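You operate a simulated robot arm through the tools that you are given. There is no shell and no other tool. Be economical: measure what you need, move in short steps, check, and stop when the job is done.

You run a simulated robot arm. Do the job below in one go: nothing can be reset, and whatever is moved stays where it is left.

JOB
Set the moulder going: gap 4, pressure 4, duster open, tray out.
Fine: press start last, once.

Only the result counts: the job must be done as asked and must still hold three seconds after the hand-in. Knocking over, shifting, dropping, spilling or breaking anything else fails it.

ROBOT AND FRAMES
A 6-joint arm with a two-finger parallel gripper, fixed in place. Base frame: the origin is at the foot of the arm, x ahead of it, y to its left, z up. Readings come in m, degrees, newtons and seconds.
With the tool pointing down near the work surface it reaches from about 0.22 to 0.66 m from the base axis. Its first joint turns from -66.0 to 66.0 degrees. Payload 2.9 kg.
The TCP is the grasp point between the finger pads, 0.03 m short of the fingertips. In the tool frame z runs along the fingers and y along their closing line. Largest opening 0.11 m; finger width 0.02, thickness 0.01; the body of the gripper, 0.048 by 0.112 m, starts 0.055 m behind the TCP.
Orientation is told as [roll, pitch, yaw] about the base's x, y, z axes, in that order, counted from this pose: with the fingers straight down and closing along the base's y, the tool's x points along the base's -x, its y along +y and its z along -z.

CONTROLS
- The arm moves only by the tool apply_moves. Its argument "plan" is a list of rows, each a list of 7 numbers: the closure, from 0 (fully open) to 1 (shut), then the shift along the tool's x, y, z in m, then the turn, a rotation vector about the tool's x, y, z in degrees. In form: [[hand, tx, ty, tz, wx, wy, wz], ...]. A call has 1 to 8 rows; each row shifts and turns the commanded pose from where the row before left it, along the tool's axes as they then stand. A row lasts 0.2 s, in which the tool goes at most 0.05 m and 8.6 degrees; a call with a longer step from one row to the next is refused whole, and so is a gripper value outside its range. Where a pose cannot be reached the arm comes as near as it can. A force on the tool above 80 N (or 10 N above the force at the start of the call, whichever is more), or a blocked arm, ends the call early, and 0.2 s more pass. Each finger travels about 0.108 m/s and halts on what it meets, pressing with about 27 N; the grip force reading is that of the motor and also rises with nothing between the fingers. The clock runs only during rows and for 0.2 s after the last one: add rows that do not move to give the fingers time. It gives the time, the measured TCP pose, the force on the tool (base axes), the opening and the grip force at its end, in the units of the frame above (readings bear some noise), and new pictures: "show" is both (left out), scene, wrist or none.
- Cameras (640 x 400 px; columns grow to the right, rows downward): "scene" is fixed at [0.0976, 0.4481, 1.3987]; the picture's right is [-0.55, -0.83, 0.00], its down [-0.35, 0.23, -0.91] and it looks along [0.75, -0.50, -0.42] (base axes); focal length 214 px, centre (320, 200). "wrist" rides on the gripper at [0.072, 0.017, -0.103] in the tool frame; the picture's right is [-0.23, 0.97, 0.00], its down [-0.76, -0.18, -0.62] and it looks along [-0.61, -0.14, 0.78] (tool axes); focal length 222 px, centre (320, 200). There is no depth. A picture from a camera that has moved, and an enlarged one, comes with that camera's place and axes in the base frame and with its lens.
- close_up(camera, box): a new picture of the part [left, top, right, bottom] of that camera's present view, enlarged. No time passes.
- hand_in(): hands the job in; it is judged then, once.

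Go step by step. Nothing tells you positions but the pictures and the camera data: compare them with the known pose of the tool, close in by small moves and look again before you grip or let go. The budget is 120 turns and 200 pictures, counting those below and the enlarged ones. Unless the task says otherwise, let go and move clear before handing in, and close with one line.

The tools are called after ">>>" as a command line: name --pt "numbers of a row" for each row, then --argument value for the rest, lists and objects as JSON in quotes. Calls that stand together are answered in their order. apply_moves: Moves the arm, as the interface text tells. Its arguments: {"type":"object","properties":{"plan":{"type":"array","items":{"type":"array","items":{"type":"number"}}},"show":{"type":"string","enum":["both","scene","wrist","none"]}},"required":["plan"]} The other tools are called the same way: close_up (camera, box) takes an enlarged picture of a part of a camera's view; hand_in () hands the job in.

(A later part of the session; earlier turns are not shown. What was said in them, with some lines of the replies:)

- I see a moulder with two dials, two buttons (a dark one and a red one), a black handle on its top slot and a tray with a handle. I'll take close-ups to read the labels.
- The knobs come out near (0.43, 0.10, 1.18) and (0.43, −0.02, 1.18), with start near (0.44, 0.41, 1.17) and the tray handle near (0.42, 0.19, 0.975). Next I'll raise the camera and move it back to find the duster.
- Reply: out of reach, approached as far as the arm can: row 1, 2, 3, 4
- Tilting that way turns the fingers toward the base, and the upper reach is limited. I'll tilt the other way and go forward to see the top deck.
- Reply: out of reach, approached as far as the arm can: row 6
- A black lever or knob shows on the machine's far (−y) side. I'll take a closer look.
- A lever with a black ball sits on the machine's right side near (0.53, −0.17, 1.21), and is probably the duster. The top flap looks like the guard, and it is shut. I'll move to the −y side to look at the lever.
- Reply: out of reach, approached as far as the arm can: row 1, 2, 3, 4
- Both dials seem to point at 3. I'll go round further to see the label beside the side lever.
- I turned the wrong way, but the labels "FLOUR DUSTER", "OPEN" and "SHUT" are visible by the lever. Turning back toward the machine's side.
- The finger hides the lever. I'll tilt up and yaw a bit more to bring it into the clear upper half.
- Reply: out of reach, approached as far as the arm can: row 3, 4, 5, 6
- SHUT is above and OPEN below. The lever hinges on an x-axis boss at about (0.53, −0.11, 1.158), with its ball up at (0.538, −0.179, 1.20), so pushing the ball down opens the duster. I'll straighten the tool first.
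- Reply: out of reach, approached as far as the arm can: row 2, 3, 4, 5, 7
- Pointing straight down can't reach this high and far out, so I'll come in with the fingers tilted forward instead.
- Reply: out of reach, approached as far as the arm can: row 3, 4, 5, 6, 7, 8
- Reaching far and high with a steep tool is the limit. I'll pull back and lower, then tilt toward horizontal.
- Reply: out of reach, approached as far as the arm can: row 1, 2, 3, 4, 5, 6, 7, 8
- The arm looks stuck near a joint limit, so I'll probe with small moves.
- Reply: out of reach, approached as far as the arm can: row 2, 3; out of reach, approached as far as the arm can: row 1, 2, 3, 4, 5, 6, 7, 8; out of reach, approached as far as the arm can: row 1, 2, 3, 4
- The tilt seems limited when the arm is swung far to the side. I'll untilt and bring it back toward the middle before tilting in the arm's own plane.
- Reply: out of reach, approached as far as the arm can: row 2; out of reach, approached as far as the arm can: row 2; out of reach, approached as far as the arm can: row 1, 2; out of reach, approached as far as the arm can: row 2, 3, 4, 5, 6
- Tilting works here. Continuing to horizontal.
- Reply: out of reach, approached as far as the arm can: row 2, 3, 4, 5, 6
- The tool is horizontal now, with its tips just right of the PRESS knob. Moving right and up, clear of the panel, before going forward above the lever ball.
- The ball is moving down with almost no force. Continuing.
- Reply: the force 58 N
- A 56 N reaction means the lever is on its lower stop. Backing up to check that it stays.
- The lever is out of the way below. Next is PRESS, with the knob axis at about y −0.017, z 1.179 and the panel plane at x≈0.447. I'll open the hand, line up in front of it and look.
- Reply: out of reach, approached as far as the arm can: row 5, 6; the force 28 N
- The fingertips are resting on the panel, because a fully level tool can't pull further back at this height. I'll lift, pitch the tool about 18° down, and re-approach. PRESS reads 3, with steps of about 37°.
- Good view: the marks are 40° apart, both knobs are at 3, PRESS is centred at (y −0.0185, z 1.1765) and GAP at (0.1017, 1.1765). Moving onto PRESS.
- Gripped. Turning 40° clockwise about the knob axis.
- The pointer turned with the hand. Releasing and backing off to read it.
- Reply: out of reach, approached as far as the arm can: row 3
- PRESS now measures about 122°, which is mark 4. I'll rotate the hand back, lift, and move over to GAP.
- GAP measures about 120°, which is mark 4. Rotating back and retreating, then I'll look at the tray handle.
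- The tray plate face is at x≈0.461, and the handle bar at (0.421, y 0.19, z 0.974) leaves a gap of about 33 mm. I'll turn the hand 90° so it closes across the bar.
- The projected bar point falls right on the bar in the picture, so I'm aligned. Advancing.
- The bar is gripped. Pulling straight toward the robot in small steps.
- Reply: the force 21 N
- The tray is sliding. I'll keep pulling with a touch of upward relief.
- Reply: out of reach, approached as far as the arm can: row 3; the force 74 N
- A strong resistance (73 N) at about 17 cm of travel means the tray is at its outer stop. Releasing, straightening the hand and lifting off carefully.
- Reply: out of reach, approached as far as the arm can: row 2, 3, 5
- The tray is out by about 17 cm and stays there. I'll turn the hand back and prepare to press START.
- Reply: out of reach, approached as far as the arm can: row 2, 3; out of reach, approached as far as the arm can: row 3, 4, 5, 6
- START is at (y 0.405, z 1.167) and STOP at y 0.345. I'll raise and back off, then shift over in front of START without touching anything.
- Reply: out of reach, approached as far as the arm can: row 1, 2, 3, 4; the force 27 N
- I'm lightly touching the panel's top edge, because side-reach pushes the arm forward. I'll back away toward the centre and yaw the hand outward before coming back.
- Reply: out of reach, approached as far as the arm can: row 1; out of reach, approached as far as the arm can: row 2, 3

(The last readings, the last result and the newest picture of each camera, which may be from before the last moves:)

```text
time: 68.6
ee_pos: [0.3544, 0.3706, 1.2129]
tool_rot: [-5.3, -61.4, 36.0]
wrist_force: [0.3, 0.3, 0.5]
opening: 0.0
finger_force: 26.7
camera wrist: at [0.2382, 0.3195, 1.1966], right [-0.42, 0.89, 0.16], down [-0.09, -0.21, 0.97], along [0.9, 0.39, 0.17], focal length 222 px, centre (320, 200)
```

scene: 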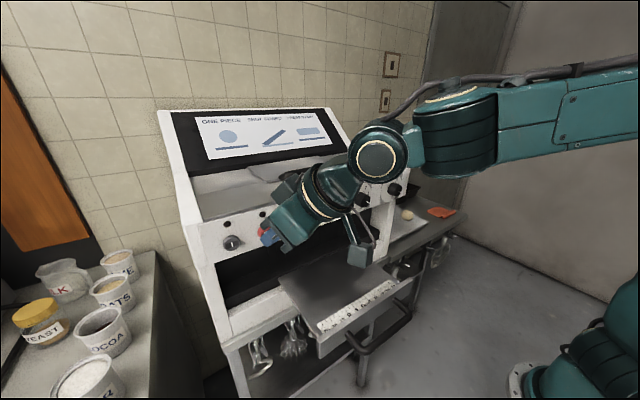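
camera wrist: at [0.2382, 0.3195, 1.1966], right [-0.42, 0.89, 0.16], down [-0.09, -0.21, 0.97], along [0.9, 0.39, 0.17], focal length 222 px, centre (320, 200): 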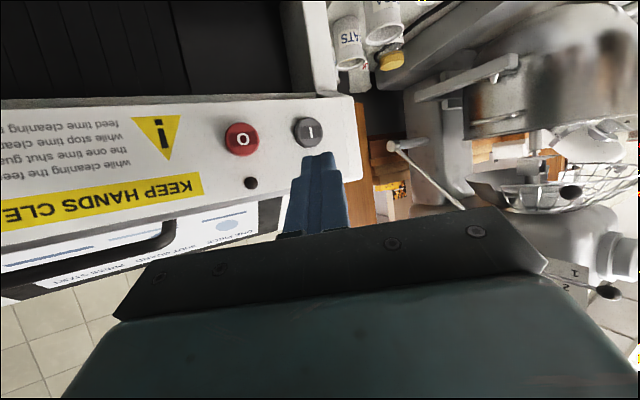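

The reach works in this posture. Lining the fingertip up just short of START.

>>> apply_moves --pt "1 0.007 0.001 0.019 0 0 0" --pt "1 0.007 0.0015 0.019 0 0 0"

>>> close_up --camera "scene" --box '[200, 200, 320, 275]'

>>> close_up --camera "wrist" --box '[240, 80, 400, 180]'

```text
time: 69.2
ee_pos: [0.376, 0.3852, 1.1838]
tool_rot: [-5.2, -61.4, 36.0]
wrist_force: [0.6, 0.2, -0.6]
opening: 0.0
finger_force: 27.2
camera wrist: at [0.2603, 0.3347, 1.1663], right [-0.42, 0.89, 0.16], down [-0.09, -0.21, 0.97], along [0.9, 0.39, 0.17], focal length 222 px, centre (320, 200)
```

scene: 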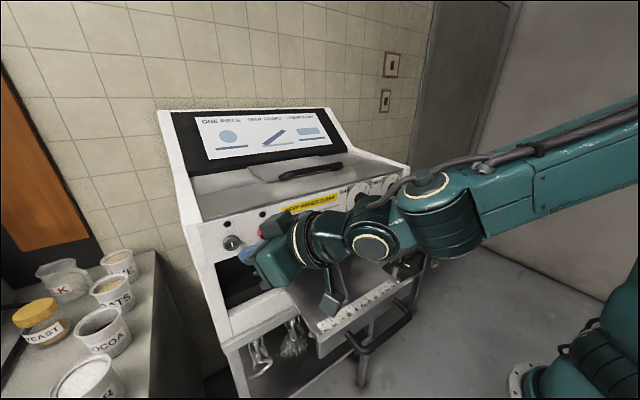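
wrist: 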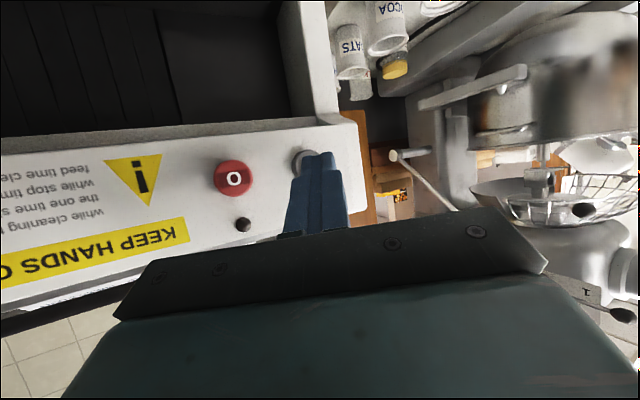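

```text
5.33 times, centred on (260, 238) of scene
camera zoom: at [0.0976, 0.4481, 1.3987], right [-0.55, -0.83, 0.0], down [-0.35, 0.23, -0.91], along [0.75, -0.5, -0.42], focal length 1144 px, centre (640, 0)
```

zoom: 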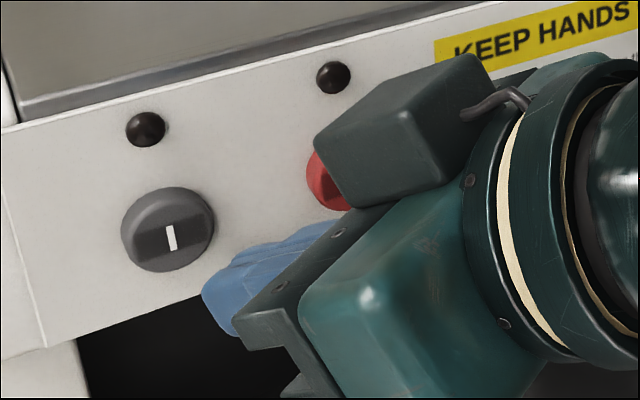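

```text
4.00 times, centred on (320, 130) of wrist
camera zoom: at [0.2603, 0.3347, 1.1663], right [-0.42, 0.89, 0.16], down [-0.09, -0.21, 0.97], along [0.9, 0.39, 0.17], focal length 888 px, centre (320, 480)
```

zoom: 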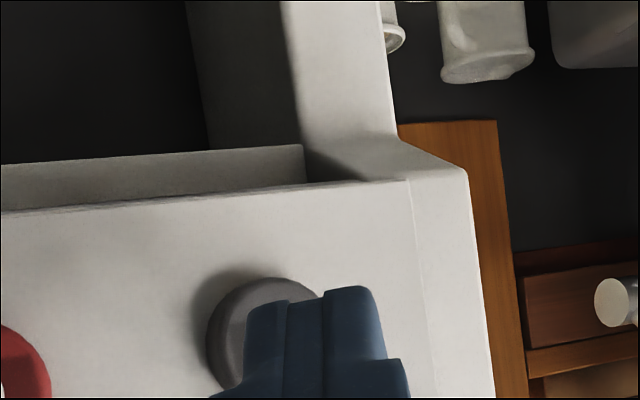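

The fingertip is centred on START. Advancing along +x.

>>> apply_moves --pt "1 -0.0038 -0.0052 0.0076 0 0 0" --pt "1 -0.0023 -0.0031 0.0045 0 0 0" --show "wrist"

>>> close_up --camera "scene" --box '[200, 200, 320, 275]'

```text
time: 69.8
ee_pos: [0.3922, 0.3838, 1.1824]
tool_rot: [-5.2, -61.3, 35.9]
wrist_force: [0.3, -0.5, 0.0]
opening: 0.0
finger_force: 26.8
camera wrist: at [0.2758, 0.3345, 1.1659], right [-0.42, 0.89, 0.16], down [-0.09, -0.21, 0.97], along [0.9, 0.39, 0.17], focal length 222 px, centre (320, 200)
```

wrist: 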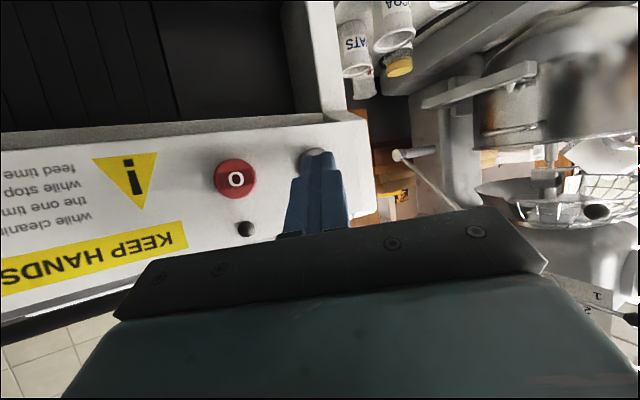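

```text
5.33 times, centred on (260, 238) of scene
camera zoom: at [0.0976, 0.4481, 1.3987], right [-0.55, -0.83, 0.0], down [-0.35, 0.23, -0.91], along [0.75, -0.5, -0.42], focal length 1144 px, centre (640, 0)
```

zoom: 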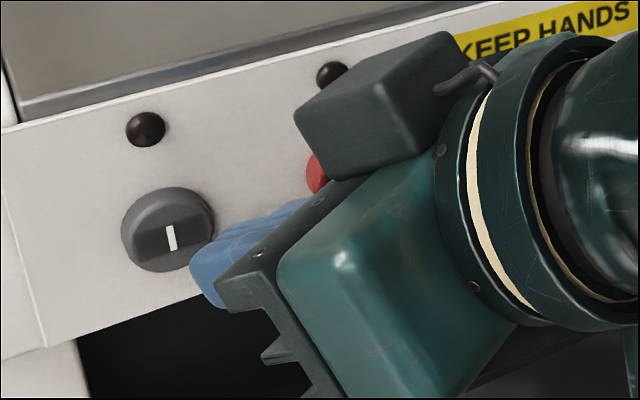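

Refined estimate: the START face is at about (0.441, 0.405, 1.169). I'll shift 7 mm left and press.

>>> apply_moves --pt "1 -0.002 0.0059 0.003 0 0 0" --pt "1 -0.003 -0.0041 0.0061 0 0 0" --show "wrist"

>>> close_up --camera "scene" --box '[200, 200, 320, 275]'

```text
time: 70.4
ee_pos: [0.3999, 0.3921, 1.1834]
tool_rot: [-5.2, -61.3, 35.9]
wrist_force: [-0.3, 0.3, -0.7]
opening: 0.0
finger_force: 27.4
camera wrist: at [0.2839, 0.3409, 1.1658], right [-0.42, 0.9, 0.16], down [-0.09, -0.21, 0.97], along [0.9, 0.39, 0.17], focal length 222 px, centre (320, 200)
```

wrist: 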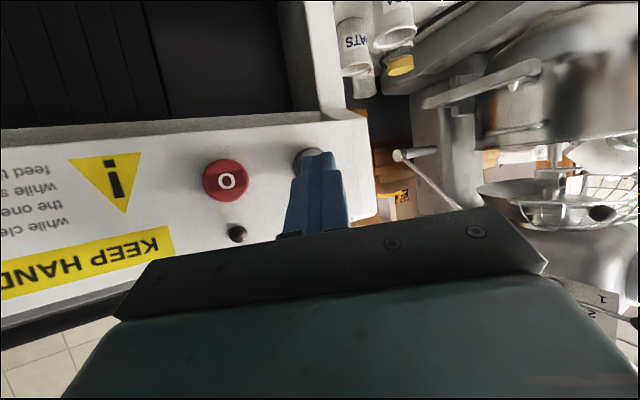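

```text
5.33 times, centred on (260, 238) of scene
camera zoom: at [0.0976, 0.4481, 1.3987], right [-0.55, -0.83, 0.0], down [-0.35, 0.23, -0.91], along [0.75, -0.5, -0.42], focal length 1144 px, centre (640, 0)
```

zoom: 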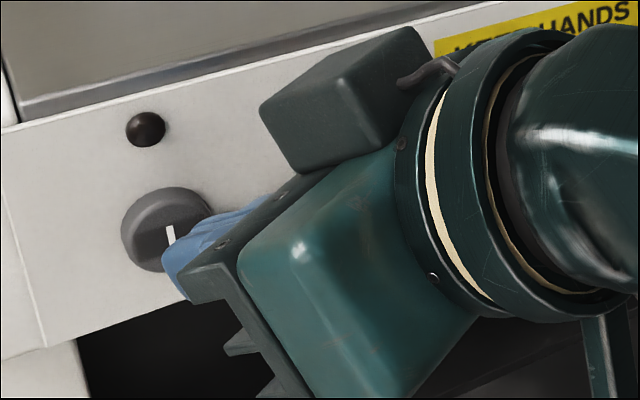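

>>> apply_moves --pt "1 -0.0023 -0.0031 0.0045 0 0 0" --pt "1 -0.0023 -0.0031 0.0045 0 0 0" --show "scene"

>>> close_up --camera "scene" --box '[200, 200, 320, 275]'

```text
time: 71.0
ee_pos: [0.4109, 0.3929, 1.1822]
tool_rot: [-5.2, -61.3, 35.9]
wrist_force: [-4.4, 0.7, 0.3]
opening: 0.0001
finger_force: 26.7
```

scene: 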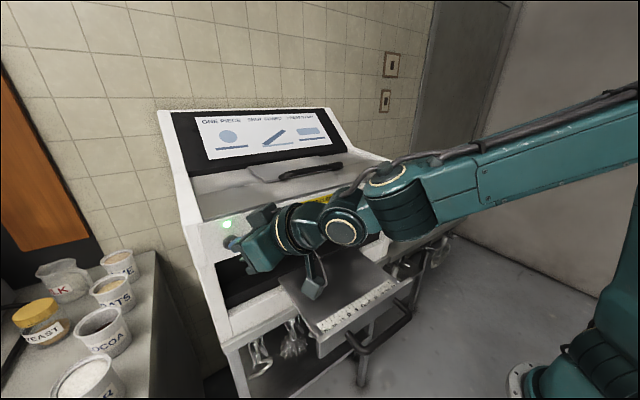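

```text
5.33 times, centred on (260, 238) of scene
camera zoom: at [0.0975, 0.4481, 1.3987], right [-0.55, -0.83, 0.0], down [-0.35, 0.23, -0.91], along [0.75, -0.5, -0.42], focal length 1144 px, centre (640, 0)
```

zoom: 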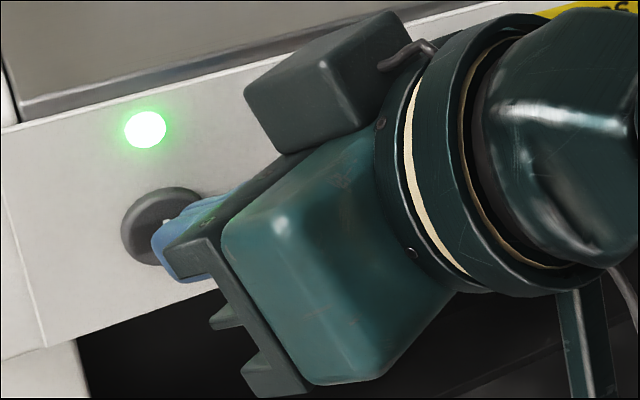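

The green light came on, so the start registered with one press. Backing straight off.

>>> apply_moves --pt "1 0.0058 0.0078 -0.0114 0 0 0" --pt "1 0.0096 0.013 -0.019 0 0 0" --show "none"

>>> apply_moves --pt "1 0 -0.01 -0.02 0 8 0" --pt "1 -0.01 -0.02 -0.02 0 8 0" --pt "1 0 -0.03 -0.03 0 0 0" --pt "1 0 -0.03 -0.03 0 0 0"

>>> close_up --camera "scene" --box '[180, 170, 420, 320]'

```text
time: 71.6
ee_pos: [0.3715, 0.3924, 1.1815]
tool_rot: [-5.4, -61.3, 36.0]
wrist_force: [0.1, -0.4, 1.7]
opening: 0.0002
finger_force: 26.9
```

```text
time: 72.6
ee_pos: [0.3569, 0.2818, 1.2558]
tool_rot: [-3.6, -45.5, 33.9]
wrist_force: [-0.6, -0.6, 0.5]
opening: 0.0
finger_force: 27.0
camera wrist: at [0.241, 0.2327, 1.2754], right [-0.37, 0.92, 0.12], down [0.15, -0.07, 0.99], along [0.92, 0.39, -0.11], focal length 222 px, centre (320, 200)
```

scene: 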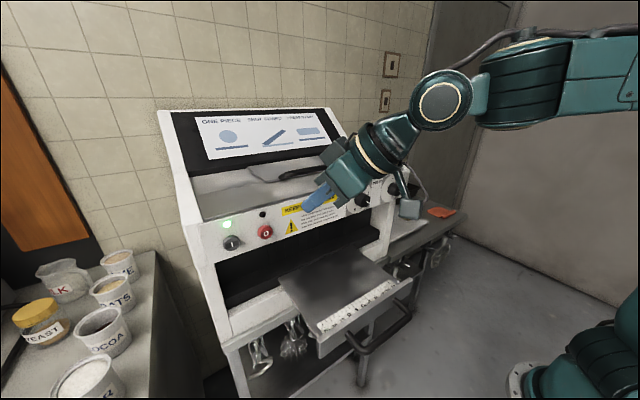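
wrist: 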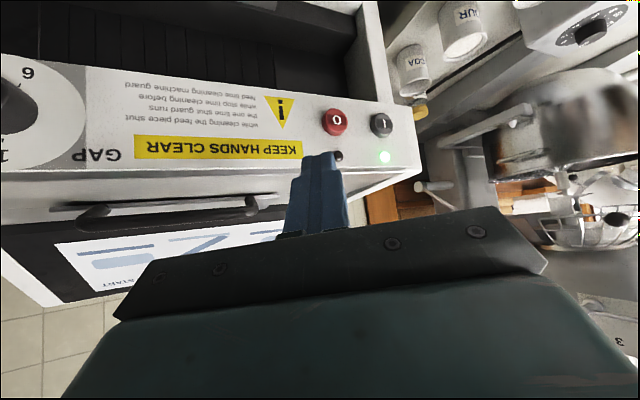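

```text
2.67 times, centred on (300, 245) of scene
camera zoom: at [0.0976, 0.4481, 1.3987], right [-0.55, -0.83, 0.0], down [-0.35, 0.23, -0.91], along [0.75, -0.5, -0.42], focal length 572 px, centre (373, 80)
```

zoom: 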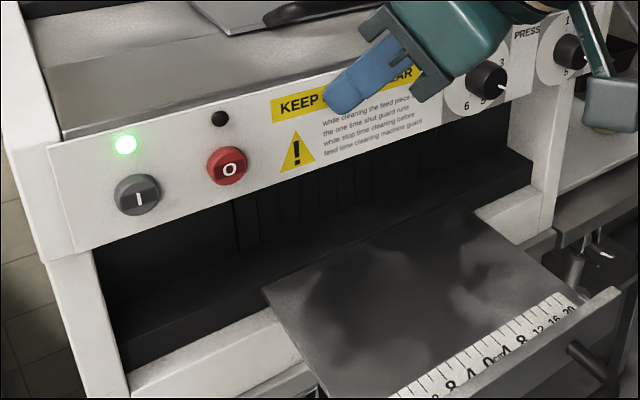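

The green run light is lit, the tray is out, both dials are at 4, and the lever ball was last seen at z≈1.115, on the OPEN side. The arm is clear, so I'm handing in.

>>> hand_in

```text
The job is handed in.
```

The moulder is running: gap 4, pressure 4, duster open, tray out, and start pressed once, last.
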